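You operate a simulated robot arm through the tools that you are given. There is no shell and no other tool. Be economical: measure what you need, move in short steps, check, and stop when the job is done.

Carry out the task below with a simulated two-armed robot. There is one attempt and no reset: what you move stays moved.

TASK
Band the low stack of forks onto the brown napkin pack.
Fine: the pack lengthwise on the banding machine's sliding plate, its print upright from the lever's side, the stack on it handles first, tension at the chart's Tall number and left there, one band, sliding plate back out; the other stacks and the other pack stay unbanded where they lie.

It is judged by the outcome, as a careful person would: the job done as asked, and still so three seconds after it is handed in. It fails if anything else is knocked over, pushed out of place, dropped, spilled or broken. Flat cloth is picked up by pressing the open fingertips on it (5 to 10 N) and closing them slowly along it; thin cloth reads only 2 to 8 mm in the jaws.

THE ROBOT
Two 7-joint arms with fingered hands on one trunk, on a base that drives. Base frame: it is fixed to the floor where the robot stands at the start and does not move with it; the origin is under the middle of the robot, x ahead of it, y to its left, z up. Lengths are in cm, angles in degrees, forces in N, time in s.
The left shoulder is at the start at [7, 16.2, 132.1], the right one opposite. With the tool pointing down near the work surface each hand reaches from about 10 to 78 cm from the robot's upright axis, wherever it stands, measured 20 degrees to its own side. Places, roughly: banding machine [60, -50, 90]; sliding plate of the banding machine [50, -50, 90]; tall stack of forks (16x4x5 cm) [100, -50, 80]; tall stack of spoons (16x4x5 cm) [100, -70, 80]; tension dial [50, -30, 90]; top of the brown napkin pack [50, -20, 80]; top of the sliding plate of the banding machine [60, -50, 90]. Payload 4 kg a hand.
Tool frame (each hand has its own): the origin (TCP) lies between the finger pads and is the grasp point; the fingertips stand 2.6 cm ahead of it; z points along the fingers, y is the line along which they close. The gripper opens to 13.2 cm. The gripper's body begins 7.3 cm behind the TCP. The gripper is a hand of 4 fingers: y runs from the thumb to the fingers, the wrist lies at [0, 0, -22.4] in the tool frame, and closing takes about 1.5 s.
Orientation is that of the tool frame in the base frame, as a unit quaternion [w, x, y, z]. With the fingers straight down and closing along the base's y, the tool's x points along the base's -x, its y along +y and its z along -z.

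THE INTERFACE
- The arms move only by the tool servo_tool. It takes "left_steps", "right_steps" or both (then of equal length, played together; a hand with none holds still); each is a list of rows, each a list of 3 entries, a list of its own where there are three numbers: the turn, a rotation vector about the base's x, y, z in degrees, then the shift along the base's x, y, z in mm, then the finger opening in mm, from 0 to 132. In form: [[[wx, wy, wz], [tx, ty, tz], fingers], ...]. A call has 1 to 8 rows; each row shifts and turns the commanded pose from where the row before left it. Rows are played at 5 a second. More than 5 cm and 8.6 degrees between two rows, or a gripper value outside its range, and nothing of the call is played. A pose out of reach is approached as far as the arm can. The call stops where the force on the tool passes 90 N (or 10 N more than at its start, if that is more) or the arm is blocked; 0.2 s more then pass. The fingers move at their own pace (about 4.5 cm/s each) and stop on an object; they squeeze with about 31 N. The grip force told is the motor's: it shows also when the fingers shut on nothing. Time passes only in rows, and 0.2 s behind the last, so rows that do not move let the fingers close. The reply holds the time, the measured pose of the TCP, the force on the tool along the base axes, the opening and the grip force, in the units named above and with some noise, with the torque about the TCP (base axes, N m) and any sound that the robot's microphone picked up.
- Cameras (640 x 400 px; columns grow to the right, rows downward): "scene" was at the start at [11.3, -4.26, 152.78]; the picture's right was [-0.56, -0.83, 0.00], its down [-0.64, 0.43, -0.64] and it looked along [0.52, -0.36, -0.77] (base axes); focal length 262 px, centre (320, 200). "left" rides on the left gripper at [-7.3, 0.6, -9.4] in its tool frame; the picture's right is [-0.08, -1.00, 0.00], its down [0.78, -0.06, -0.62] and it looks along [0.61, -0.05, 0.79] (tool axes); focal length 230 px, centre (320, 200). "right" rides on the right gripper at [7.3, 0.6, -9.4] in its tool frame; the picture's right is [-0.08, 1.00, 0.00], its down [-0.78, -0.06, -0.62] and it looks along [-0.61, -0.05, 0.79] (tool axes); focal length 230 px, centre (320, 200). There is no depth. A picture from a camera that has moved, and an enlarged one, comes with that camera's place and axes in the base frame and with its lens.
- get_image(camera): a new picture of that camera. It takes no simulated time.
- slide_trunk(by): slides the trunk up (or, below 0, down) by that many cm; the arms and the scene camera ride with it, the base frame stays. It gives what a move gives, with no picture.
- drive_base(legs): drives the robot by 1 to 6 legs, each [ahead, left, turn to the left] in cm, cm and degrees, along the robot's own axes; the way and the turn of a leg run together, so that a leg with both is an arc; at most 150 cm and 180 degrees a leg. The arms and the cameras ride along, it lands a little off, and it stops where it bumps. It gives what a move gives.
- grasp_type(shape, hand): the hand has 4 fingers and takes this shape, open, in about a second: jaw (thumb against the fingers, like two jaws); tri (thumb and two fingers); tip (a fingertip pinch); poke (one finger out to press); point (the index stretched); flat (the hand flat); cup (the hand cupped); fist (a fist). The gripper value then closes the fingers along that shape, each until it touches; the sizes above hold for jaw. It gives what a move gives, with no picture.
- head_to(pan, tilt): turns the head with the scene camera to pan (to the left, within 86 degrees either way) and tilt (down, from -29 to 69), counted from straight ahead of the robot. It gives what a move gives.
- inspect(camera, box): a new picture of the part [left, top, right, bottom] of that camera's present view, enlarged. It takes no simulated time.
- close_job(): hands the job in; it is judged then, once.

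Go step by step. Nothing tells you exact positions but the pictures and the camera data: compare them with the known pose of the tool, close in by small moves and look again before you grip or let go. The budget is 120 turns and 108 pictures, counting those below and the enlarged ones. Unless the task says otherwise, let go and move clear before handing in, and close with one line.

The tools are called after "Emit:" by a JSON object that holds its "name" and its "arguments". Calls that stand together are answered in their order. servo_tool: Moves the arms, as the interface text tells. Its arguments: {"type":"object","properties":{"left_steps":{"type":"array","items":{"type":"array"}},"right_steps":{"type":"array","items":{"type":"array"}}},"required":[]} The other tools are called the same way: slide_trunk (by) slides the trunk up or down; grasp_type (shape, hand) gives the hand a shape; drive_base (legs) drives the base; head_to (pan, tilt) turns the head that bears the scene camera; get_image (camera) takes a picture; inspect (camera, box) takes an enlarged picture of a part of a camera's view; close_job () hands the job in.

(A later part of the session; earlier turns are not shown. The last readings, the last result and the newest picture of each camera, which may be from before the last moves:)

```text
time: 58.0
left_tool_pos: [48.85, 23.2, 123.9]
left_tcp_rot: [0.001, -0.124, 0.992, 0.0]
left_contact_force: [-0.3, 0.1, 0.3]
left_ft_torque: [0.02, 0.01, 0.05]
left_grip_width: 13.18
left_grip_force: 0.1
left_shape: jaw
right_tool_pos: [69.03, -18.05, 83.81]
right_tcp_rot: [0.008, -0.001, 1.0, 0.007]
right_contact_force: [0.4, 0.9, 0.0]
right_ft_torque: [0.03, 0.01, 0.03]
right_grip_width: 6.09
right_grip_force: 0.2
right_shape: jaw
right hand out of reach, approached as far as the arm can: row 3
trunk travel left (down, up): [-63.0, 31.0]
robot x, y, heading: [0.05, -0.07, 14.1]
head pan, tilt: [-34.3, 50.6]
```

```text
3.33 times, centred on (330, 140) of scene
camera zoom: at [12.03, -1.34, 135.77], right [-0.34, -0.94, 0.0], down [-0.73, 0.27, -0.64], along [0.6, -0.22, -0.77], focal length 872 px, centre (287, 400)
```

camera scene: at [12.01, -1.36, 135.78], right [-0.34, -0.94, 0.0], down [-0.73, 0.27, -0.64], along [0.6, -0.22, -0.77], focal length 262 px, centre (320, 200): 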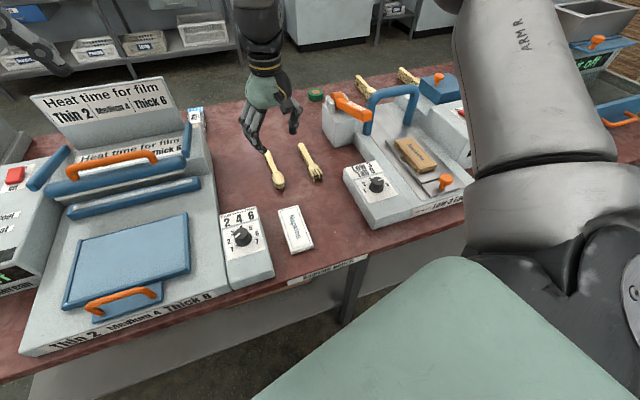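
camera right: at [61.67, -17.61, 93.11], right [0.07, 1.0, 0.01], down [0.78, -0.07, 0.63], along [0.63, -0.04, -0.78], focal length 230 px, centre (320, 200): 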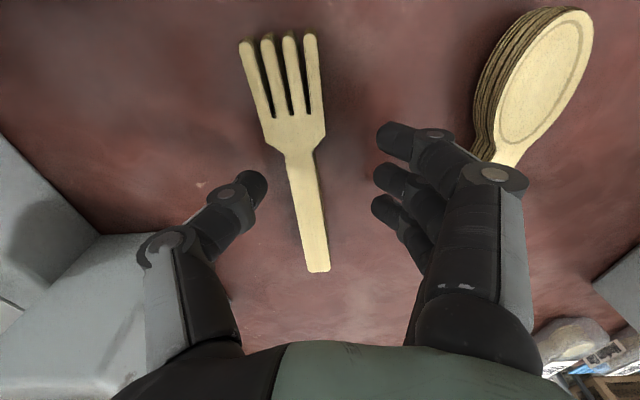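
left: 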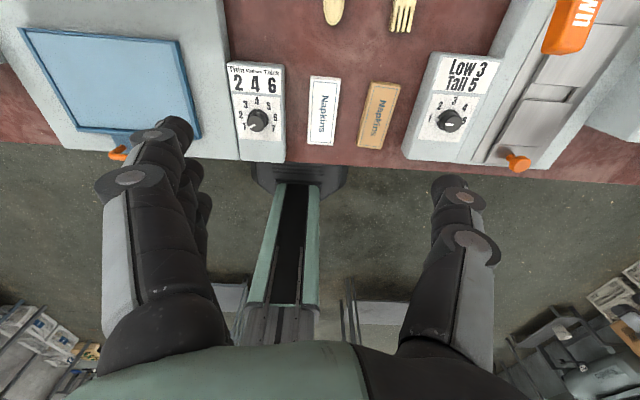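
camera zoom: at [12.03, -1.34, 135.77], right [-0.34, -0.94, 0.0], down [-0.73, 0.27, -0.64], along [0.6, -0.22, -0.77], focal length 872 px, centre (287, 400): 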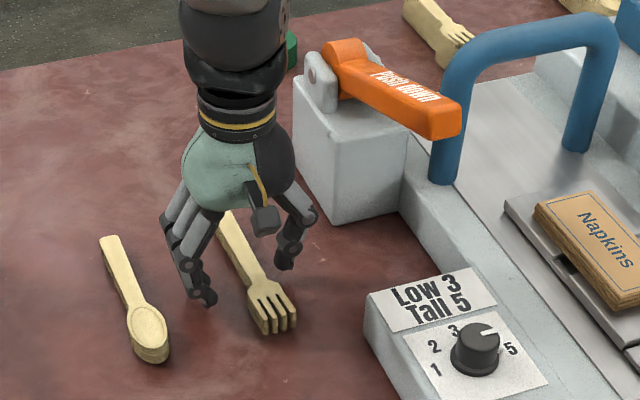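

At the arm's lower limit by a few mm; slide the trunk down 0.7 cm to bring the fingers around the stack.

Emit:
{"name": "slide_trunk", "arguments": {"by": -0.8}}

Emit:
{"name": "servo_tool", "arguments": {"right_steps": [[[0, 0, 0], [0, 0, 0], 45], [[0, 0, 0], [0, 0, 0], 30], [[0, 0, 0], [0, 0, 0], 10], [[0, 0, 0], [0, 0, 0], 5], [[0, 0, 0], [0, 0, 0], 5], [[0, 0, 0], [0, 0, 0], 5]]}}

Emit:
{"name": "get_image", "arguments": {"camera": "right"}}

Emit:
{"name": "inspect", "arguments": {"camera": "scene", "box": [260, 80, 400, 200]}}

```text
time: 58.5
left_tool_pos: [48.9, 23.23, 123.18]
left_tcp_rot: [0.001, -0.123, 0.992, 0.001]
left_contact_force: [-0.3, 0.0, 0.6]
left_ft_torque: [0.02, -0.01, -0.01]
left_grip_width: 13.2
left_grip_force: 0.1
left_shape: jaw
right_tool_pos: [69.06, -17.97, 83.0]
right_tcp_rot: [0.008, -0.002, 1.0, 0.006]
right_contact_force: [-0.1, -0.5, -0.2]
right_ft_torque: [0.0, 0.02, 0.03]
right_grip_width: 6.09
right_grip_force: 0.0
right_shape: jaw
trunk travel left (down, up): [-62.2, 31.8]
robot x, y, heading: [-0.22, -0.15, 14.3]
head pan, tilt: [-34.3, 50.6]
```

```text
time: 60.0
left_tool_pos: [48.9, 23.17, 123.23]
left_tcp_rot: [0.002, -0.123, 0.992, -0.001]
left_contact_force: [-0.2, 0.1, 0.5]
left_ft_torque: [-0.01, -0.01, 0.0]
left_grip_width: 13.16
left_grip_force: 0.1
left_shape: jaw
right_tool_pos: [69.17, -18.13, 83.02]
right_tcp_rot: [0.007, -0.001, 1.0, 0.005]
right_contact_force: [0.1, 0.6, -0.3]
right_ft_torque: [0.0, 0.04, 0.01]
right_grip_width: 1.3
right_grip_force: 31.0
right_shape: jaw
trunk travel left (down, up): [-62.2, 31.8]
robot x, y, heading: [-0.21, -0.14, 14.4]
head pan, tilt: [-34.3, 50.6]
```

```text
45 pictures are left
camera right: at [61.67, -17.61, 92.34], right [0.07, 1.0, 0.01], down [0.78, -0.07, 0.63], along [0.63, -0.04, -0.78], focal length 230 px, centre (320, 200)
```

right: 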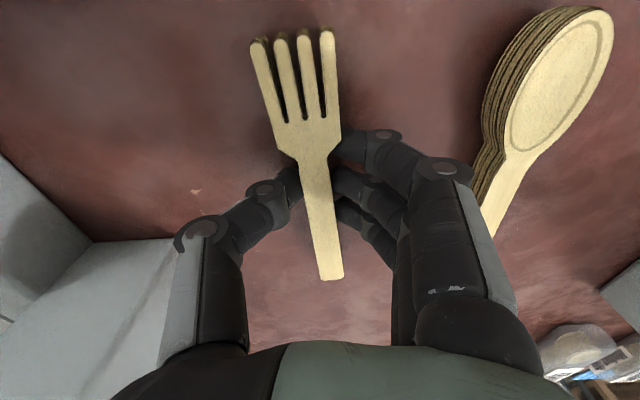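

```text
3.33 times, centred on (330, 140) of scene
camera zoom: at [12.01, -1.34, 134.98], right [-0.34, -0.94, 0.0], down [-0.73, 0.27, -0.64], along [0.6, -0.22, -0.77], focal length 872 px, centre (287, 400)
```

zoom: 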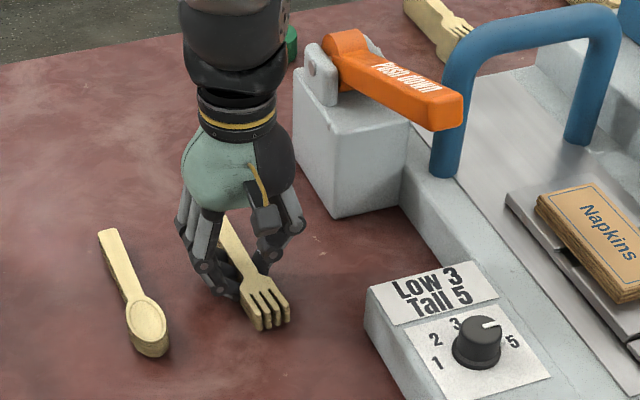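

Stack gripped by the handle (1.3 cm). Lift straight up and check all layers come along.

Emit:
{"name": "servo_tool", "arguments": {"right_steps": [[[0, 0, 0], [0, 0, 20], 5], [[0, 0, 0], [0, 0, 40], 5], [[0, 0, 0], [0, 0, 40], 5], [[0, 0, 0], [-10, 0, 40], 5], [[0, 0, 0], [0, 0, 0], 5]]}}

Emit:
{"name": "get_image", "arguments": {"camera": "right"}}

Emit:
{"name": "inspect", "arguments": {"camera": "scene", "box": [240, 40, 440, 200]}}

```text
time: 61.1
left_tool_pos: [49.0, 23.15, 123.17]
left_tcp_rot: [0.002, -0.123, 0.992, 0.001]
left_contact_force: [-0.3, -0.1, -0.3]
left_ft_torque: [-0.01, 0.03, 0.01]
left_grip_width: 13.21
left_grip_force: 0.1
left_shape: jaw
right_tool_pos: [68.22, -17.76, 96.74]
right_tcp_rot: [0.007, -0.002, 1.0, 0.007]
right_contact_force: [0.4, 0.2, -1.0]
right_ft_torque: [0.0, 0.06, -0.03]
right_grip_width: 1.31
right_grip_force: 30.8
right_shape: jaw
trunk travel left (down, up): [-62.2, 31.8]
robot x, y, heading: [-0.38, -0.2, 14.4]
head pan, tilt: [-34.3, 50.6]
```

```text
43 pictures are left
camera right: at [60.84, -17.35, 106.12], right [0.07, 1.0, 0.01], down [0.78, -0.07, 0.63], along [0.63, -0.04, -0.78], focal length 230 px, centre (320, 200)
```

right: 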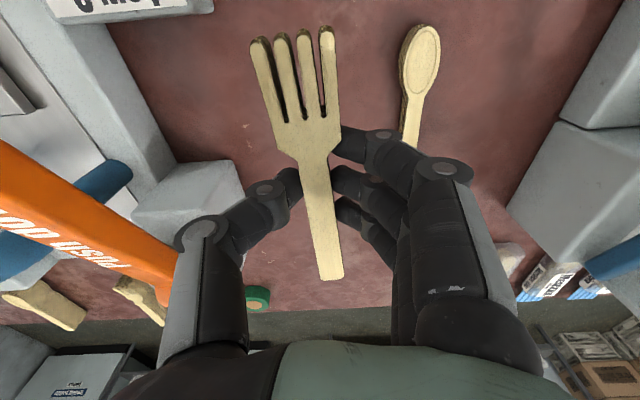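

```text
2.50 times, centred on (340, 120) of scene
camera zoom: at [12.09, -1.35, 134.97], right [-0.34, -0.94, 0.0], down [-0.73, 0.27, -0.63], along [0.6, -0.22, -0.77], focal length 654 px, centre (270, 400)
```

zoom: 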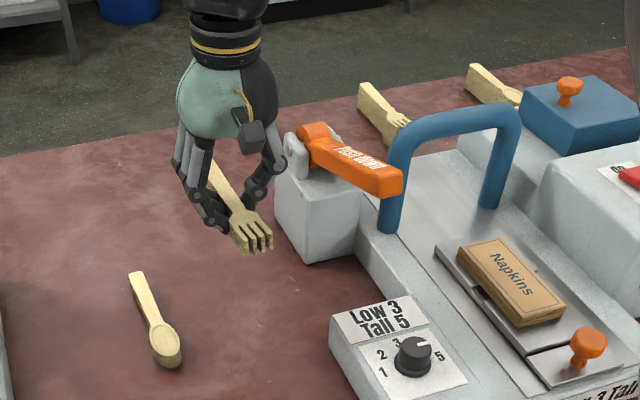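

The whole stack is held. Retreat toward the robot, clear of the lever tip.

Emit:
{"name": "servo_tool", "arguments": {"right_steps": [[[0, 0, 0], [-45, 0, 0], 5], [[0, 0, 0], [-45, 0, 0], 5], [[0, 0, 0], [-45, 0, 0], 5], [[0, 0, 0], [-40, -10, 0], 5], [[0, 0, 0], [0, 0, 0], 5]]}}

Emit:
{"name": "get_image", "arguments": {"camera": "scene"}}

```text
time: 62.4
left_tool_pos: [48.96, 23.32, 123.17]
left_tcp_rot: [0.001, -0.123, 0.992, 0.0]
left_contact_force: [1.0, 0.4, 0.0]
left_ft_torque: [-0.01, 0.01, -0.02]
left_grip_width: 13.19
left_grip_force: 0.0
left_shape: jaw
right_tool_pos: [50.73, -18.44, 96.86]
right_tcp_rot: [0.007, -0.002, 1.0, 0.005]
right_contact_force: [0.5, 0.3, -0.4]
right_ft_torque: [0.01, -0.01, 0.02]
right_grip_width: 1.31
right_grip_force: 31.4
right_shape: jaw
trunk travel left (down, up): [-62.2, 31.8]
robot x, y, heading: [-0.1, 0.01, 14.3]
head pan, tilt: [-34.3, 50.6]
```

```text
41 pictures are left
camera scene: at [12.13, -1.29, 134.96], right [-0.34, -0.94, 0.0], down [-0.73, 0.26, -0.63], along [0.6, -0.22, -0.77], focal length 262 px, centre (320, 200)
```

scene: 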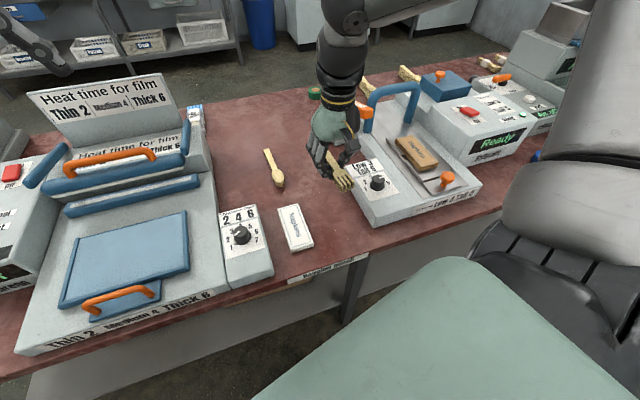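

Now carry across to the pack's y, then forward.

Emit:
{"name": "servo_tool", "arguments": {"right_steps": [[[0, 0, 0], [-5, -40, 5], 5], [[0, 0, 0], [0, -45, 0], 5], [[0, 0, 0], [0, -45, 0], 5], [[0, 0, 0], [0, -45, 0], 5], [[0, 0, -1.5], [0, -50, 0], 5], [[0, 0, -1.4], [0, -50, 0], 5], [[0, 0, 0], [20, 0, 0], 5], [[0, 0, 0], [20, 0, 0], 5]]}}

Emit:
{"name": "get_image", "arguments": {"camera": "right"}}

Emit:
{"name": "inspect", "arguments": {"camera": "scene", "box": [300, 60, 500, 220]}}

```text
time: 64.2
left_tool_pos: [48.97, 23.17, 123.15]
left_tcp_rot: [0.001, -0.123, 0.992, 0.0]
left_contact_force: [0.5, 0.6, 0.6]
left_ft_torque: [0.02, -0.01, -0.01]
left_grip_width: 13.16
left_grip_force: 0.0
left_shape: jaw
right_tool_pos: [54.25, -46.55, 97.56]
right_tcp_rot: [0.007, 0.024, 1.0, 0.006]
right_contact_force: [1.0, 0.2, -0.5]
right_ft_torque: [0.02, 0.01, -0.02]
right_grip_width: 1.27
right_grip_force: 30.9
right_shape: jaw
trunk travel left (down, up): [-62.2, 31.8]
robot x, y, heading: [0.33, 0.07, 14.3]
head pan, tilt: [-34.3, 50.6]
```

```text
40 pictures are left
camera right: at [46.83, -45.77, 106.8], right [0.12, 0.99, 0.01], down [0.77, -0.1, 0.63], along [0.62, -0.07, -0.78], focal length 230 px, centre (320, 200)
```

right: 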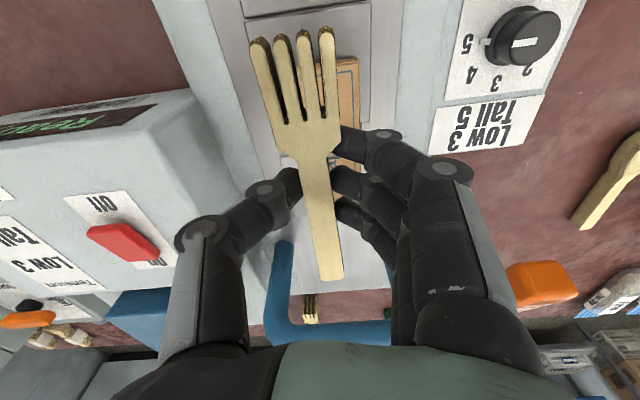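

```text
2.50 times, centred on (400, 140) of scene
camera zoom: at [12.08, -1.33, 134.97], right [-0.34, -0.94, 0.0], down [-0.73, 0.27, -0.63], along [0.6, -0.22, -0.77], focal length 654 px, centre (120, 350)
```

zoom: 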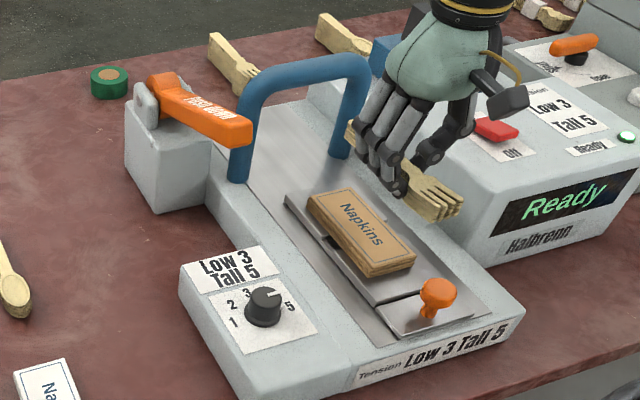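

The fork is about 0.8 cm too far to -y. Correct and lower toward the pack.

Emit:
{"name": "servo_tool", "arguments": {"right_steps": [[[0, 0, 0], [5, 8, -10], 5], [[0, 0, 0], [0, 0, -20], 5], [[0, 0, 0], [0, 0, -10], 5], [[0, 0, 0], [0, 0, 0], 5]]}}

Emit:
{"name": "get_image", "arguments": {"camera": "right"}}

Emit:
{"name": "inspect", "arguments": {"camera": "scene", "box": [340, 70, 500, 200]}}

```text
time: 65.2
left_tool_pos: [48.78, 23.23, 123.06]
left_tcp_rot: [0.002, -0.124, 0.992, 0.0]
left_contact_force: [1.0, -0.7, -0.7]
left_ft_torque: [-0.02, 0.04, -0.02]
left_grip_width: 13.21
left_grip_force: 0.0
left_shape: jaw
right_tool_pos: [54.77, -45.58, 93.39]
right_tcp_rot: [0.007, 0.023, 1.0, 0.006]
right_contact_force: [0.6, 0.2, 0.1]
right_ft_torque: [-0.02, 0.02, -0.01]
right_grip_width: 1.31
right_grip_force: 31.5
right_shape: jaw
trunk travel left (down, up): [-62.2, 31.8]
robot x, y, heading: [0.35, 0.35, 14.2]
head pan, tilt: [-34.3, 50.6]
```

```text
38 pictures are left
camera right: at [47.35, -44.9, 102.79], right [0.12, 0.99, 0.01], down [0.77, -0.1, 0.63], along [0.62, -0.07, -0.78], focal length 230 px, centre (320, 200)
```

right: 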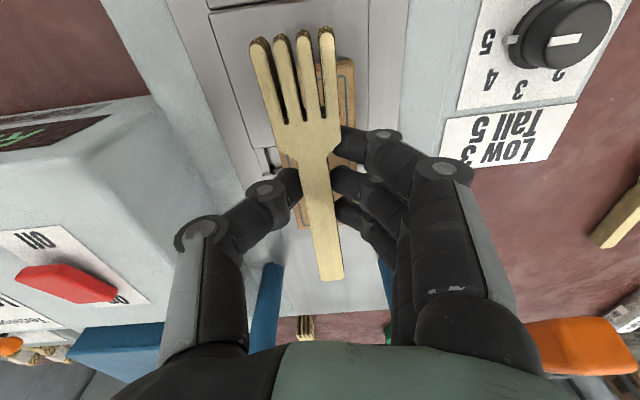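

```text
3.08 times, centred on (420, 135) of scene
camera zoom: at [12.02, -1.32, 134.98], right [-0.34, -0.94, 0.0], down [-0.73, 0.26, -0.64], along [0.6, -0.22, -0.77], focal length 804 px, centre (12, 400)
```

zoom: 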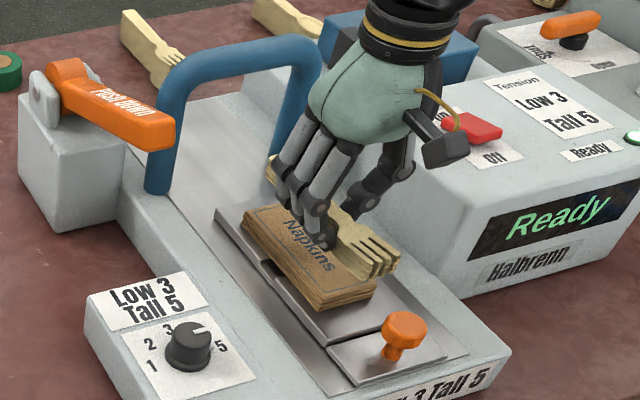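

Well placed; lower the rest slowly.

Emit:
{"name": "servo_tool", "arguments": {"right_steps": [[[0, 0, 0], [-3, 2, -8], 5], [[0, 0, 0], [0, 0, -6], 5], [[0, 0, 0], [0, 0, 0], 5]]}}

Emit:
{"name": "servo_tool", "arguments": {"right_steps": [[[0, 0, 0], [0, 0, -3], 5], [[0, 0, 0], [0, 0, 0], 5]]}}

Emit:
{"name": "inspect", "arguments": {"camera": "scene", "box": [340, 70, 500, 200]}}

```text
time: 66.0
left_tool_pos: [48.89, 23.09, 123.12]
left_tcp_rot: [0.002, -0.124, 0.992, 0.0]
left_contact_force: [-0.5, 0.1, 0.9]
left_ft_torque: [0.01, -0.02, -0.05]
left_grip_width: 13.19
left_grip_force: 0.0
left_shape: jaw
right_tool_pos: [54.35, -45.45, 92.08]
right_tcp_rot: [0.006, 0.024, 1.0, 0.006]
right_contact_force: [0.0, -0.2, -0.4]
right_ft_torque: [0.01, 0.03, 0.0]
right_grip_width: 1.31
right_grip_force: 31.2
right_shape: jaw
trunk travel left (down, up): [-62.2, 31.8]
robot x, y, heading: [0.38, -0.13, 14.3]
head pan, tilt: [-34.3, 50.6]
```

```text
time: 66.5
left_tool_pos: [48.86, 23.28, 123.08]
left_tcp_rot: [0.002, -0.123, 0.992, 0.0]
left_contact_force: [0.2, -0.1, 0.7]
left_ft_torque: [-0.04, -0.02, 0.04]
left_grip_width: 13.15
left_grip_force: 0.0
left_shape: jaw
right_tool_pos: [54.33, -45.49, 91.79]
right_tcp_rot: [0.007, 0.024, 1.0, 0.007]
right_contact_force: [-0.7, -0.2, -0.2]
right_ft_torque: [0.02, 0.0, -0.02]
right_grip_width: 1.27
right_grip_force: 31.1
right_shape: jaw
trunk travel left (down, up): [-62.2, 31.8]
robot x, y, heading: [-0.11, 0.06, 14.3]
head pan, tilt: [-34.3, 50.6]
```

```text
3.08 times, centred on (420, 135) of scene
camera zoom: at [12.0, -1.35, 134.98], right [-0.34, -0.94, 0.0], down [-0.73, 0.27, -0.64], along [0.6, -0.22, -0.77], focal length 804 px, centre (12, 400)
```

zoom: 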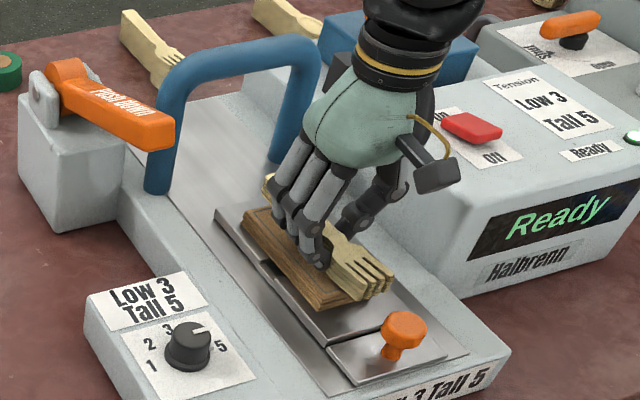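

Continue in 3 mm steps to contact.

Emit:
{"name": "servo_tool", "arguments": {"right_steps": [[[0, 0, 0], [0, 0, -3], 5], [[0, 0, 0], [0, 0, 0], 5]]}}

Emit:
{"name": "servo_tool", "arguments": {"right_steps": [[[0, 0, 0], [0, 0, -2], 5], [[0, 0, 0], [0, 0, 0], 5]]}}

Emit:
{"name": "inspect", "arguments": {"camera": "right", "box": [200, 0, 440, 300]}}

```text
time: 67.2
left_tool_pos: [48.88, 23.19, 123.13]
left_tcp_rot: [0.001, -0.123, 0.992, 0.0]
left_contact_force: [-0.7, 0.1, 0.2]
left_ft_torque: [0.01, 0.0, 0.0]
left_grip_width: 13.22
left_grip_force: 0.1
left_shape: jaw
right_tool_pos: [54.28, -45.46, 91.49]
right_tcp_rot: [0.007, 0.024, 1.0, 0.006]
right_contact_force: [0.5, -0.2, -0.2]
right_ft_torque: [-0.01, -0.03, -0.01]
right_grip_width: 1.3
right_grip_force: 31.2
right_shape: jaw
trunk travel left (down, up): [-62.2, 31.8]
robot x, y, heading: [0.02, 0.46, 14.1]
head pan, tilt: [-34.3, 50.6]
```

```text
time: 67.8
left_tool_pos: [48.85, 23.18, 123.13]
left_tcp_rot: [0.002, -0.123, 0.992, 0.0]
left_contact_force: [-0.4, -0.5, -0.1]
left_ft_torque: [-0.01, 0.0, 0.03]
left_grip_width: 13.2
left_grip_force: 0.0
left_shape: jaw
right_tool_pos: [54.35, -45.55, 91.26]
right_tcp_rot: [0.007, 0.023, 1.0, 0.005]
right_contact_force: [-0.5, -0.3, -0.4]
right_ft_torque: [-0.01, 0.01, 0.02]
right_grip_width: 1.3
right_grip_force: 30.8
right_shape: jaw
trunk travel left (down, up): [-62.2, 31.8]
robot x, y, heading: [0.39, 0.21, 14.3]
head pan, tilt: [-34.3, 50.6]
```

```text
1.33 times, centred on (320, 150) of right
camera zoom: at [46.91, -44.73, 100.57], right [0.12, 0.99, 0.01], down [0.77, -0.1, 0.63], along [0.62, -0.07, -0.78], focal length 307 px, centre (320, 267)
```

zoom: 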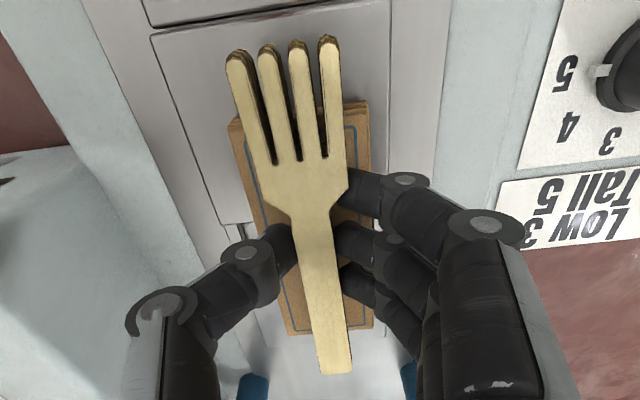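

Slight correction, then continue to lower.

Emit:
{"name": "servo_tool", "arguments": {"right_steps": [[[0, 0, -1.5], [0, 1, -2], 5], [[0, 0, 0], [0, 0, -2], 5], [[0, 0, 0], [0, 0, 0], 5]]}}

Emit:
{"name": "servo_tool", "arguments": {"right_steps": [[[0, 0, 0], [0, 0, -2], 5], [[0, 0, 0], [0, 0, 0], 5]]}}

```text
time: 68.5
left_tool_pos: [48.97, 23.16, 123.23]
left_tcp_rot: [0.002, -0.124, 0.992, 0.001]
left_contact_force: [-0.6, 0.3, -1.3]
left_ft_torque: [0.01, 0.02, 0.0]
left_grip_width: 13.2
left_grip_force: 0.1
left_shape: jaw
right_tool_pos: [54.27, -45.47, 90.99]
right_tcp_rot: [0.009, 0.036, 0.999, 0.005]
right_contact_force: [-0.3, -0.7, 3.8]
right_ft_torque: [0.02, 0.04, 0.0]
right_grip_width: 1.31
right_grip_force: 30.8
right_shape: jaw
trunk travel left (down, up): [-62.2, 31.8]
robot x, y, heading: [0.23, -0.11, 14.3]
head pan, tilt: [-34.3, 50.6]
```

```text
time: 69.2
left_tool_pos: [48.84, 23.29, 123.12]
left_tcp_rot: [0.003, -0.123, 0.992, 0.001]
left_contact_force: [0.4, 0.0, -0.1]
left_ft_torque: [-0.02, -0.02, 0.02]
left_grip_width: 13.16
left_grip_force: 0.1
left_shape: jaw
right_tool_pos: [54.3, -45.49, 90.89]
right_tcp_rot: [0.009, 0.037, 0.999, 0.005]
right_contact_force: [2.1, -3.6, 12.5]
right_ft_torque: [0.02, 0.01, -0.02]
right_grip_width: 1.37
right_grip_force: 31.3
right_shape: jaw
trunk travel left (down, up): [-62.2, 31.8]
robot x, y, heading: [0.07, -0.22, 14.1]
head pan, tilt: [-34.3, 50.6]
```

Contact at 12 N. Ease 1 mm, open and lift.

Emit:
{"name": "servo_tool", "arguments": {"right_steps": [[[0, 0, 0], [0, 0, 1], 15], [[0, 0, 0], [0, 0, 0], 25], [[0, 0, 0], [0, 0, 0], 40], [[0, 0, 0], [0, 0, 0], 50], [[0, 0, 0], [0, 0, 0], 50], [[0, 0, 0], [0, 0, 15], 50], [[0, 0, 0], [0, 0, 30], 50], [[0, 0, 0], [-10, 0, 30], 50]]}}

Emit:
{"name": "get_image", "arguments": {"camera": "right"}}

Emit:
{"name": "inspect", "arguments": {"camera": "scene", "box": [340, 70, 500, 200]}}

```text
time: 71.0
left_tool_pos: [48.71, 23.27, 123.23]
left_tcp_rot: [0.003, -0.123, 0.992, 0.0]
left_contact_force: [-0.1, -0.3, 0.2]
left_ft_torque: [-0.03, -0.01, 0.0]
left_grip_width: 13.18
left_grip_force: 0.1
left_shape: jaw
right_tool_pos: [53.01, -45.4, 98.77]
right_tcp_rot: [0.008, 0.036, 0.999, 0.006]
right_contact_force: [-1.2, -0.2, -0.2]
right_ft_torque: [0.01, 0.02, -0.02]
right_grip_width: 4.93
right_grip_force: 0.0
right_shape: jaw
trunk travel left (down, up): [-62.2, 31.8]
robot x, y, heading: [-0.18, -0.33, 14.5]
head pan, tilt: [-34.3, 50.6]
```

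```text
34 pictures are left
camera right: at [45.68, -44.41, 107.97], right [0.15, 0.99, 0.01], down [0.77, -0.12, 0.63], along [0.62, -0.08, -0.78], focal length 230 px, centre (320, 200)
```

right: 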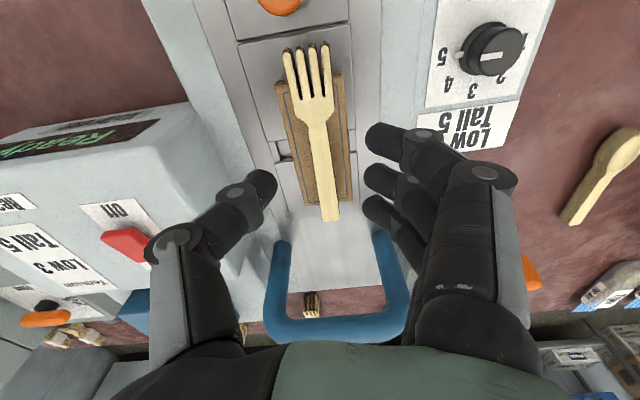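

```text
3.08 times, centred on (420, 135) of scene
camera zoom: at [11.85, -1.31, 134.99], right [-0.34, -0.94, 0.0], down [-0.72, 0.26, -0.64], along [0.6, -0.22, -0.77], focal length 804 px, centre (12, 400)
```

zoom: 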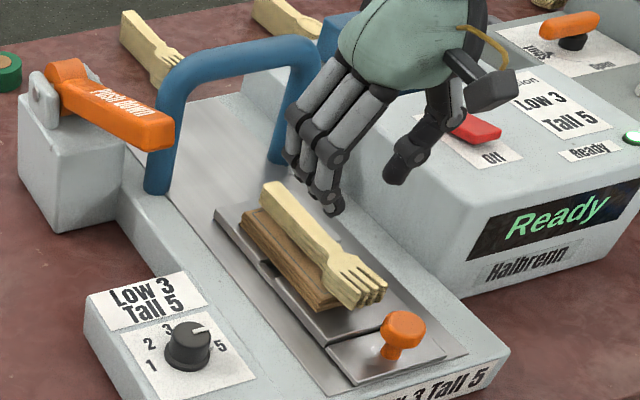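

The stack sits centred on the pack. Next: the plate's orange knob at about (44,-46.5). Move above it and look.

Emit:
{"name": "servo_tool", "arguments": {"right_steps": [[[0, 0, 2], [-30, -3, 0], 60], [[0, 0, 2.2], [-35, -4, 0], 60], [[0, 0, 0], [-33, -3, 0], 60], [[0, 0, 0], [0, 0, -20], 60], [[0, 0, 0], [0, 0, 0], 60]]}}

Emit:
{"name": "get_image", "arguments": {"camera": "right"}}

Emit:
{"name": "inspect", "arguments": {"camera": "scene", "box": [340, 80, 520, 220]}}

```text
time: 72.2
left_tool_pos: [48.97, 23.14, 123.15]
left_tcp_rot: [0.001, -0.123, 0.992, 0.0]
left_contact_force: [0.6, 0.2, -0.7]
left_ft_torque: [0.02, -0.03, -0.02]
left_grip_width: 13.19
left_grip_force: 0.1
left_shape: jaw
right_tool_pos: [43.54, -46.48, 96.51]
right_tcp_rot: [0.007, 0.0, 1.0, 0.005]
right_contact_force: [-0.3, 0.6, 0.3]
right_ft_torque: [-0.01, 0.0, 0.01]
right_grip_width: 5.92
right_grip_force: 0.0
right_shape: jaw
trunk travel left (down, up): [-62.2, 31.8]
robot x, y, heading: [-0.26, -0.11, 14.0]
head pan, tilt: [-34.3, 50.6]
```

```text
32 pictures are left
camera right: at [36.14, -46.04, 105.87], right [0.08, 1.0, 0.01], down [0.78, -0.07, 0.63], along [0.63, -0.04, -0.78], focal length 230 px, centre (320, 200)
```

right: 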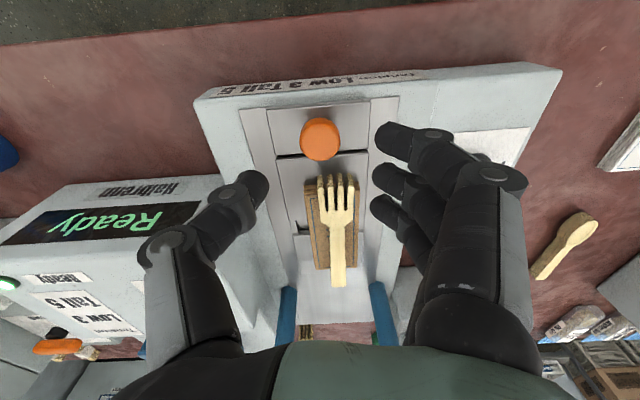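

```text
2.86 times, centred on (430, 150) of scene
camera zoom: at [11.97, -1.32, 134.98], right [-0.34, -0.94, 0.0], down [-0.73, 0.26, -0.64], along [0.6, -0.22, -0.77], focal length 747 px, centre (6, 343)
```

zoom: 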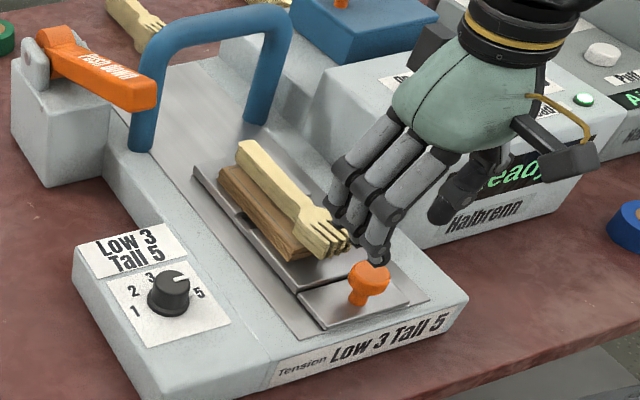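

The gap between the knob and the fork tips is only ~1.2 cm, so I'll try the narrower "tri" shape for the knob.

Emit:
{"name": "grasp_type", "arguments": {"hand": "right", "shape": "tri"}}

Emit:
{"name": "get_image", "arguments": {"camera": "right"}}

```text
time: 73.0
left_tool_pos: [48.88, 23.07, 123.14]
left_tcp_rot: [0.001, -0.124, 0.992, 0.001]
left_contact_force: [0.5, -0.4, -0.3]
left_ft_torque: [-0.01, -0.03, 0.01]
left_grip_width: 13.2
left_grip_force: 0.2
left_shape: jaw
right_tool_pos: [43.57, -46.45, 96.62]
right_tcp_rot: [0.008, 0.0, 1.0, 0.006]
right_contact_force: [-0.7, 0.5, -0.1]
right_ft_torque: [0.0, 0.01, 0.0]
right_grip_width: 13.2
right_grip_force: 0.0
right_shape: tri
trunk travel left (down, up): [-62.2, 31.8]
robot x, y, heading: [-0.03, 0.2, 14.3]
head pan, tilt: [-34.3, 50.6]
```

```text
30 pictures are left
camera right: at [36.19, -46.08, 105.85], right [0.08, 1.0, 0.01], down [0.78, -0.07, 0.63], along [0.63, -0.04, -0.78], focal length 230 px, centre (320, 200)
```

right: 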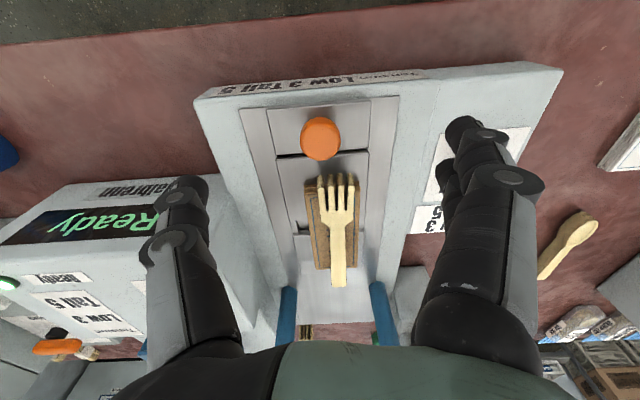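

In "tri" the finger nearest the fork is folded away. Close to 60 mm, align and descend onto the knob.

Emit:
{"name": "servo_tool", "arguments": {"right_steps": [[[0, 0, 0], [3, 0, 0], 90], [[0, 0, 0], [3, 0, 0], 60], [[0, 0, 0], [0, 0, -20], 60], [[0, 0, 0], [0, 0, -20], 60], [[0, 0, 0], [0, 0, -15], 60], [[0, 0, 0], [0, 0, -10], 60], [[0, 0, 0], [0, 0, 0], 60]]}}

Emit:
{"name": "get_image", "arguments": {"camera": "right"}}

Emit:
{"name": "inspect", "arguments": {"camera": "scene", "box": [340, 80, 520, 220]}}

```text
time: 74.7
left_tool_pos: [48.87, 23.23, 123.21]
left_tcp_rot: [0.002, -0.123, 0.992, 0.0]
left_contact_force: [0.0, 0.1, -0.2]
left_ft_torque: [-0.01, -0.01, 0.0]
left_grip_width: 13.19
left_grip_force: 0.1
left_shape: jaw
right_tool_pos: [44.17, -46.22, 89.96]
right_tcp_rot: [0.007, 0.0, 1.0, 0.006]
right_contact_force: [1.1, -0.4, 0.8]
right_ft_torque: [-0.04, -0.04, 0.0]
right_grip_width: 6.1
right_grip_force: 0.0
right_shape: tri
trunk travel left (down, up): [-62.2, 31.8]
robot x, y, heading: [0.3, -0.19, 14.1]
head pan, tilt: [-34.3, 50.6]
```

```text
29 pictures are left
camera right: at [36.74, -45.79, 99.24], right [0.08, 1.0, 0.01], down [0.78, -0.07, 0.63], along [0.63, -0.04, -0.78], focal length 230 px, centre (320, 200)
```

right: 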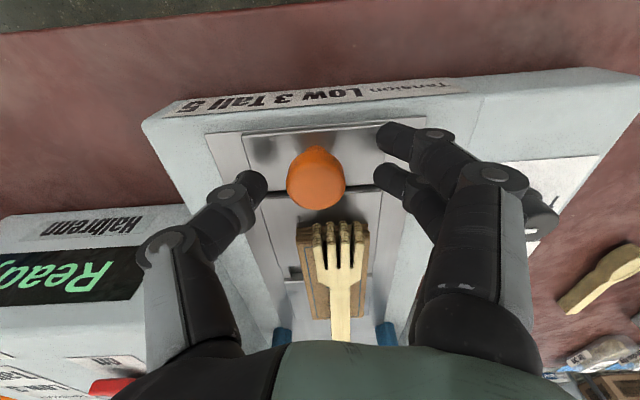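

```text
2.86 times, centred on (430, 150) of scene
camera zoom: at [11.99, -1.34, 134.98], right [-0.34, -0.94, 0.0], down [-0.73, 0.27, -0.64], along [0.6, -0.22, -0.77], focal length 747 px, centre (6, 343)
```

zoom: 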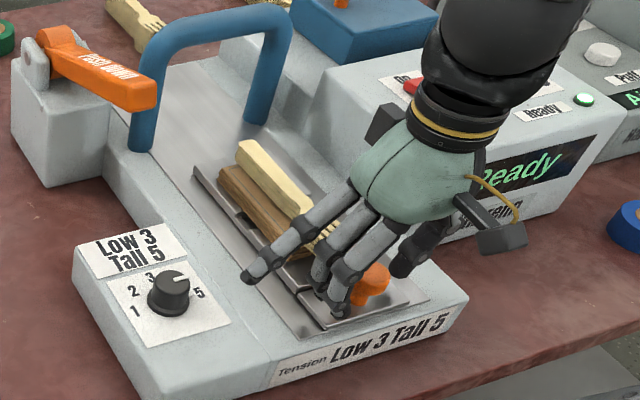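

Knob is between thumb and fingers with the fork clear. Close on it.

Emit:
{"name": "servo_tool", "arguments": {"right_steps": [[[0, 0, 0], [0, 0, 0], 45], [[0, 0, 0], [0, 0, 0], 30], [[0, 0, 0], [0, 0, 0], 20], [[0, 0, 0], [0, 0, 0], 20], [[0, 0, 0], [0, 0, 0], 20]]}}

Emit:
{"name": "get_image", "arguments": {"camera": "right"}}

```text
time: 75.8
left_tool_pos: [48.9, 23.13, 123.12]
left_tcp_rot: [0.002, -0.124, 0.992, 0.001]
left_contact_force: [-0.6, 0.0, 0.5]
left_ft_torque: [0.0, 0.04, 0.01]
left_grip_width: 13.2
left_grip_force: 0.1
left_shape: jaw
right_tool_pos: [44.12, -46.32, 89.88]
right_tcp_rot: [0.007, 0.0, 1.0, 0.007]
right_contact_force: [0.4, -3.4, -3.2]
right_ft_torque: [-0.07, -0.05, -0.15]
right_grip_width: 1.88
right_grip_force: 31.0
right_shape: tri
trunk travel left (down, up): [-62.2, 31.8]
robot x, y, heading: [-0.18, 0.2, 14.3]
head pan, tilt: [-34.3, 50.6]
```

```text
27 pictures are left
camera right: at [36.74, -45.87, 99.2], right [0.08, 1.0, 0.01], down [0.78, -0.07, 0.63], along [0.63, -0.04, -0.78], focal length 230 px, centre (320, 200)
```

right: 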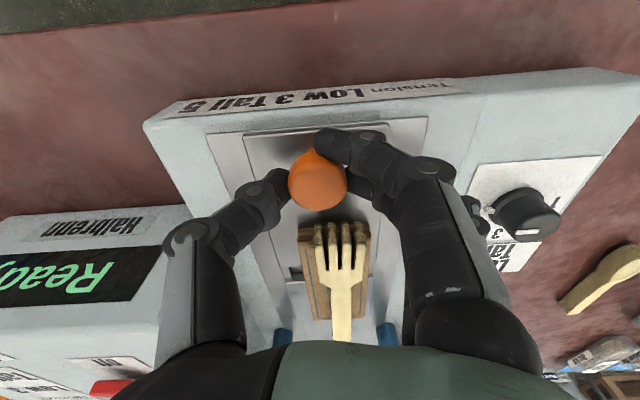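

Gripped, with one finger behind the knob. Slide the plate inward gently.

Emit:
{"name": "servo_tool", "arguments": {"right_steps": [[[0, 0, 0], [4, 0, 0], 20], [[0, 0, 0], [7, 0, 0], 20], [[0, 0, 0], [9, 0, 0], 20], [[0, 0, 0], [9, 0, 0], 20], [[0, 0, 0], [9, 0, 0], 20], [[0, 0, 0], [7, 0, 0], 20], [[0, 0, 0], [4, 0, 0], 20]]}}

Emit:
{"name": "get_image", "arguments": {"camera": "right"}}

Emit:
{"name": "inspect", "arguments": {"camera": "scene", "box": [320, 50, 500, 200]}}

```text
time: 77.5
left_tool_pos: [48.89, 23.17, 123.16]
left_tcp_rot: [0.002, -0.123, 0.992, 0.001]
left_contact_force: [0.7, -0.2, -0.2]
left_ft_torque: [-0.02, -0.01, 0.03]
left_grip_width: 13.17
left_grip_force: 0.1
left_shape: jaw
right_tool_pos: [49.12, -46.34, 89.81]
right_tcp_rot: [0.007, 0.0, 1.0, 0.006]
right_contact_force: [-1.1, -2.5, -0.4]
right_ft_torque: [-0.11, -0.02, -0.2]
right_grip_width: 1.89
right_grip_force: 31.1
right_shape: tri
trunk travel left (down, up): [-62.2, 31.8]
robot x, y, heading: [0.05, 0.26, 14.3]
head pan, tilt: [-34.3, 50.6]
```

```text
26 pictures are left
camera right: at [41.73, -45.9, 99.14], right [0.08, 1.0, 0.01], down [0.78, -0.07, 0.63], along [0.63, -0.04, -0.78], focal length 230 px, centre (320, 200)
```

right: 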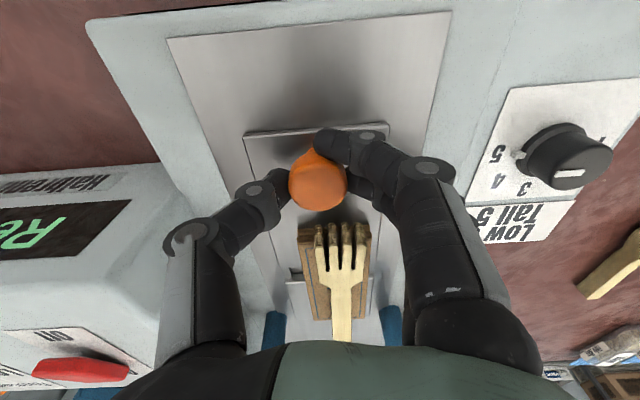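

```text
2.67 times, centred on (410, 125) of scene
camera zoom: at [12.0, -1.39, 134.98], right [-0.34, -0.94, 0.0], down [-0.73, 0.27, -0.64], along [0.6, -0.22, -0.77], focal length 697 px, centre (80, 400)
```

zoom: 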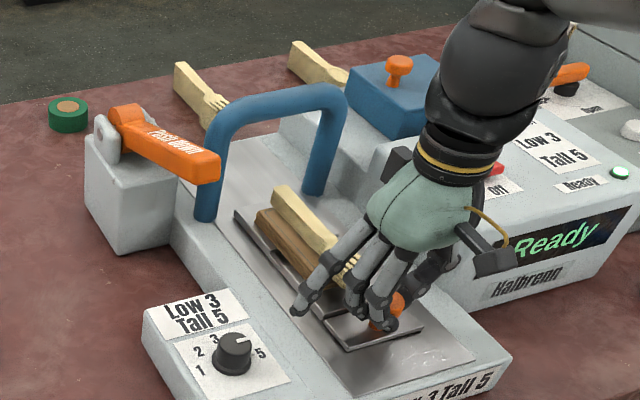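

Plate slides smoothly with the stack. Continue 5 cm.

Emit:
{"name": "servo_tool", "arguments": {"right_steps": [[[0, 0, 0], [4, 0, 0], 20], [[0, 0, 0], [7, 0, 0], 20], [[0, 0, 0], [9, 0, 0], 20], [[0, 0, 0], [9, 0, 0], 20], [[0, 0, 0], [9, 0, 0], 20], [[0, 0, 0], [7, 0, 0], 20], [[0, 0, 0], [4, 0, 0], 20]]}}

Emit:
{"name": "inspect", "arguments": {"camera": "scene", "box": [320, 50, 500, 200]}}

```text
time: 79.0
left_tool_pos: [48.91, 23.24, 123.2]
left_tcp_rot: [0.002, -0.124, 0.992, 0.0]
left_contact_force: [-0.8, 0.6, -0.3]
left_ft_torque: [0.01, 0.0, -0.04]
left_grip_width: 13.17
left_grip_force: 0.0
left_shape: jaw
right_tool_pos: [53.84, -46.41, 89.84]
right_tcp_rot: [0.007, 0.0, 1.0, 0.006]
right_contact_force: [-1.3, -0.3, -1.1]
right_ft_torque: [-0.06, 0.0, -0.12]
right_grip_width: 1.87
right_grip_force: 31.1
right_shape: tri
trunk travel left (down, up): [-62.2, 31.8]
robot x, y, heading: [-0.16, 0.19, 14.4]
head pan, tilt: [-34.3, 50.6]
```

```text
2.67 times, centred on (410, 125) of scene
camera zoom: at [11.99, -1.35, 134.98], right [-0.34, -0.94, 0.0], down [-0.73, 0.27, -0.64], along [0.6, -0.22, -0.77], focal length 697 px, centre (80, 400)
```

zoom: 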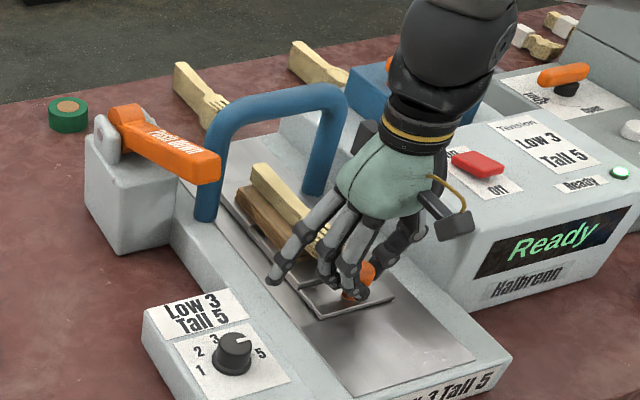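

The arch is near x≈73; more travel is needed. Continue in.

Emit:
{"name": "servo_tool", "arguments": {"right_steps": [[[0, 0, 0], [4, 0, 0], 20], [[0, 0, 0], [7, 0, 0], 20], [[0, 0, 0], [7, 0, 0], 20], [[0, 0, 0], [7, 0, 0], 20], [[0, 0, 0], [4, 0, 0], 20], [[0, 0, 0], [0, 0, 0], 20]]}}

Emit:
{"name": "inspect", "arguments": {"camera": "scene", "box": [320, 50, 500, 200]}}

```text
time: 80.5
left_tool_pos: [48.83, 23.28, 123.2]
left_tcp_rot: [0.001, -0.123, 0.992, 0.0]
left_contact_force: [0.0, 0.2, -0.2]
left_ft_torque: [0.01, 0.0, -0.01]
left_grip_width: 13.18
left_grip_force: 0.0
left_shape: jaw
right_tool_pos: [56.81, -46.43, 89.67]
right_tcp_rot: [0.007, -0.001, 1.0, 0.006]
right_contact_force: [-0.8, 1.8, -1.4]
right_ft_torque: [-0.03, -0.03, -0.09]
right_grip_width: 1.85
right_grip_force: 30.7
right_shape: tri
trunk travel left (down, up): [-62.2, 31.8]
robot x, y, heading: [-0.38, -0.03, 14.0]
head pan, tilt: [-34.3, 50.6]
```

```text
2.67 times, centred on (410, 125) of scene
camera zoom: at [11.99, -1.36, 134.97], right [-0.34, -0.94, 0.0], down [-0.73, 0.27, -0.64], along [0.6, -0.22, -0.77], focal length 697 px, centre (80, 400)
```

zoom: 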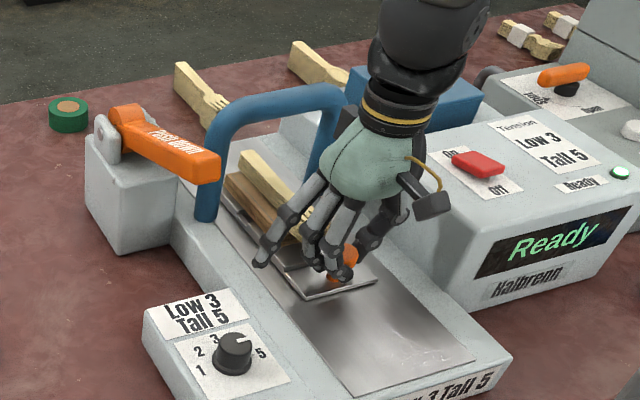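

Continue 3 cm more.

Emit:
{"name": "servo_tool", "arguments": {"right_steps": [[[0, 0, 0], [4, 0, 0], 20], [[0, 0, 0], [7, 0, 0], 20], [[0, 0, 0], [7, 0, 0], 20], [[0, 0, 0], [7, 0, 0], 20], [[0, 0, 0], [4, 0, 0], 20], [[0, 0, 0], [0, 0, 0], 20]]}}

Emit:
{"name": "get_image", "arguments": {"camera": "scene"}}

Emit:
{"name": "get_image", "arguments": {"camera": "right"}}

```text
time: 81.8
left_tool_pos: [49.01, 23.16, 123.22]
left_tcp_rot: [0.003, -0.124, 0.992, 0.001]
left_contact_force: [0.2, 0.1, 0.6]
left_ft_torque: [-0.01, 0.0, 0.02]
left_grip_width: 13.16
left_grip_force: 0.1
left_shape: jaw
right_tool_pos: [59.66, -46.49, 89.8]
right_tcp_rot: [0.007, 0.0, 1.0, 0.006]
right_contact_force: [-0.8, -0.5, -3.6]
right_ft_torque: [-0.06, -0.06, -0.12]
right_grip_width: 1.84
right_grip_force: 31.2
right_shape: tri
trunk travel left (down, up): [-62.2, 31.8]
robot x, y, heading: [0.0, 0.36, 14.0]
head pan, tilt: [-34.3, 50.6]
```

```text
22 pictures are left
camera scene: at [12.02, -1.42, 134.97], right [-0.34, -0.94, 0.0], down [-0.73, 0.27, -0.63], along [0.6, -0.22, -0.77], focal length 262 px, centre (320, 200)
```

scene: 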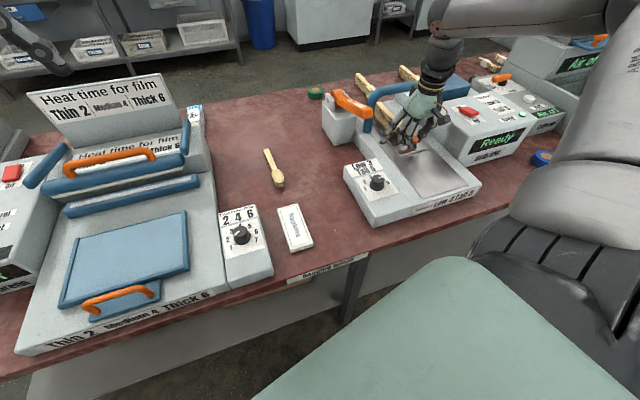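

```text
21 pictures are left
camera right: at [52.2, -45.97, 99.1], right [0.08, 1.0, 0.01], down [0.78, -0.07, 0.63], along [0.63, -0.04, -0.78], focal length 230 px, centre (320, 200)
```

right: 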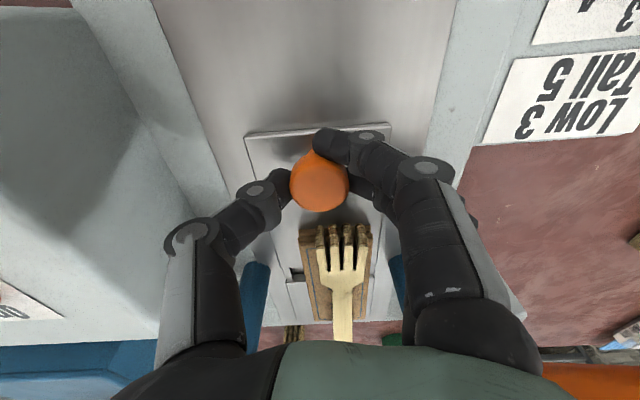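

The slot is nearly under the arch. Continue in small steps to the stop.

Emit:
{"name": "servo_tool", "arguments": {"right_steps": [[[0, 0, 0], [4, 0, 0], 20], [[0, 0, 0], [4, 0, 0], 20], [[0, 0, 0], [4, 0, 0], 20], [[0, 0, 0], [4, 0, 0], 20], [[0, 0, 0], [0, 0, 0], 20]]}}

```text
time: 83.0
left_tool_pos: [48.45, 23.13, 123.44]
left_tcp_rot: [0.004, -0.123, 0.992, 0.001]
left_contact_force: [0.2, -0.2, 0.7]
left_ft_torque: [0.01, -0.02, 0.01]
left_grip_width: 13.19
left_grip_force: 0.1
left_shape: jaw
right_tool_pos: [60.23, -46.66, 89.74]
right_tcp_rot: [0.002, 0.002, 1.0, 0.006]
right_contact_force: [-43.8, 8.4, -11.8]
right_ft_torque: [0.08, 0.56, -0.06]
right_grip_width: 1.77
right_grip_force: 30.9
right_shape: tri
trunk travel left (down, up): [-62.2, 31.8]
robot x, y, heading: [0.04, -0.48, 14.1]
head pan, tilt: [-34.3, 50.6]
```

End stop reached (16 cm of travel). Relax the push, open, and lift clear.

Emit:
{"name": "servo_tool", "arguments": {"right_steps": [[[0, 0, 0], [-5, 0, 0], 20], [[0, 0, 0], [-5, 0, 0], 30], [[0, 0, 0], [0, 0, 0], 45], [[0, 0, 0], [0, 0, 0], 60], [[0, 0, 0], [0, 0, 0], 60], [[0, 0, 0], [-5, 0, 30], 60], [[0, 0, 0], [-20, 0, 40], 60], [[0, 0, 0], [-40, 0, 20], 60]]}}

Emit:
{"name": "grasp_type", "arguments": {"hand": "right", "shape": "fist"}}

Emit:
{"name": "get_image", "arguments": {"camera": "right"}}

Emit:
{"name": "inspect", "arguments": {"camera": "scene", "box": [300, 50, 480, 200]}}

```text
time: 84.8
left_tool_pos: [48.73, 23.15, 123.2]
left_tcp_rot: [0.004, -0.124, 0.992, 0.0]
left_contact_force: [-0.2, 0.1, -0.2]
left_ft_torque: [0.0, -0.04, 0.02]
left_grip_width: 13.17
left_grip_force: 0.0
left_shape: jaw
right_tool_pos: [53.75, -46.51, 98.84]
right_tcp_rot: [0.007, 0.0, 1.0, 0.007]
right_contact_force: [-0.8, -0.2, 0.0]
right_ft_torque: [0.04, 0.0, 0.01]
right_grip_width: 5.93
right_grip_force: 0.1
right_shape: tri
trunk travel left (down, up): [-62.2, 31.8]
robot x, y, heading: [0.03, -0.11, 14.1]
head pan, tilt: [-34.3, 50.6]
```

```text
time: 85.8
left_tool_pos: [48.9, 23.14, 123.1]
left_tcp_rot: [0.002, -0.124, 0.992, 0.001]
left_contact_force: [0.5, -0.1, 0.6]
left_ft_torque: [0.01, 0.0, 0.01]
left_grip_width: 13.19
left_grip_force: 0.0
left_shape: jaw
right_tool_pos: [53.75, -46.47, 98.74]
right_tcp_rot: [0.007, 0.0, 1.0, 0.007]
right_contact_force: [-1.0, 0.1, 0.0]
right_ft_torque: [-0.02, -0.01, -0.01]
right_grip_width: 0.01
right_grip_force: 0.1
right_shape: fist
trunk travel left (down, up): [-62.2, 31.8]
robot x, y, heading: [0.02, -0.06, 13.8]
head pan, tilt: [-34.3, 50.6]
```

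```text
20 pictures are left
camera right: at [46.45, -46.02, 108.04], right [0.08, 1.0, 0.01], down [0.78, -0.07, 0.63], along [0.63, -0.04, -0.78], focal length 230 px, centre (320, 200)
```

right: 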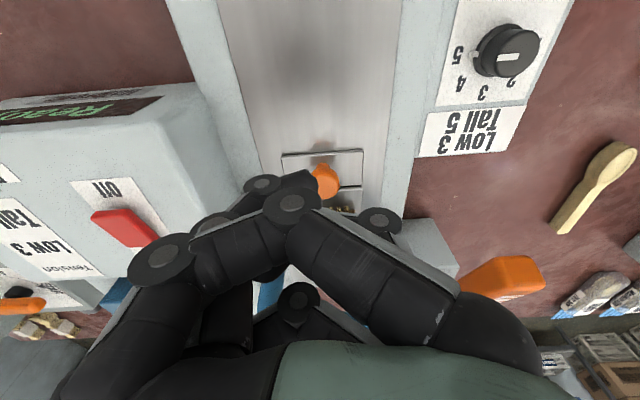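

```text
2.67 times, centred on (390, 125) of scene
camera zoom: at [12.01, -1.35, 134.98], right [-0.34, -0.94, 0.0], down [-0.73, 0.27, -0.64], along [0.6, -0.22, -0.77], focal length 697 px, centre (133, 400)
```

zoom: 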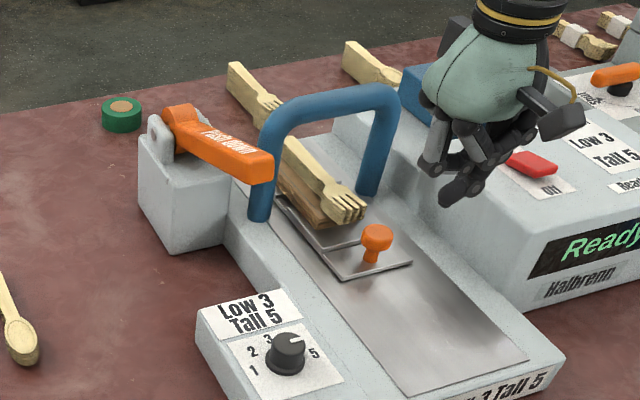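

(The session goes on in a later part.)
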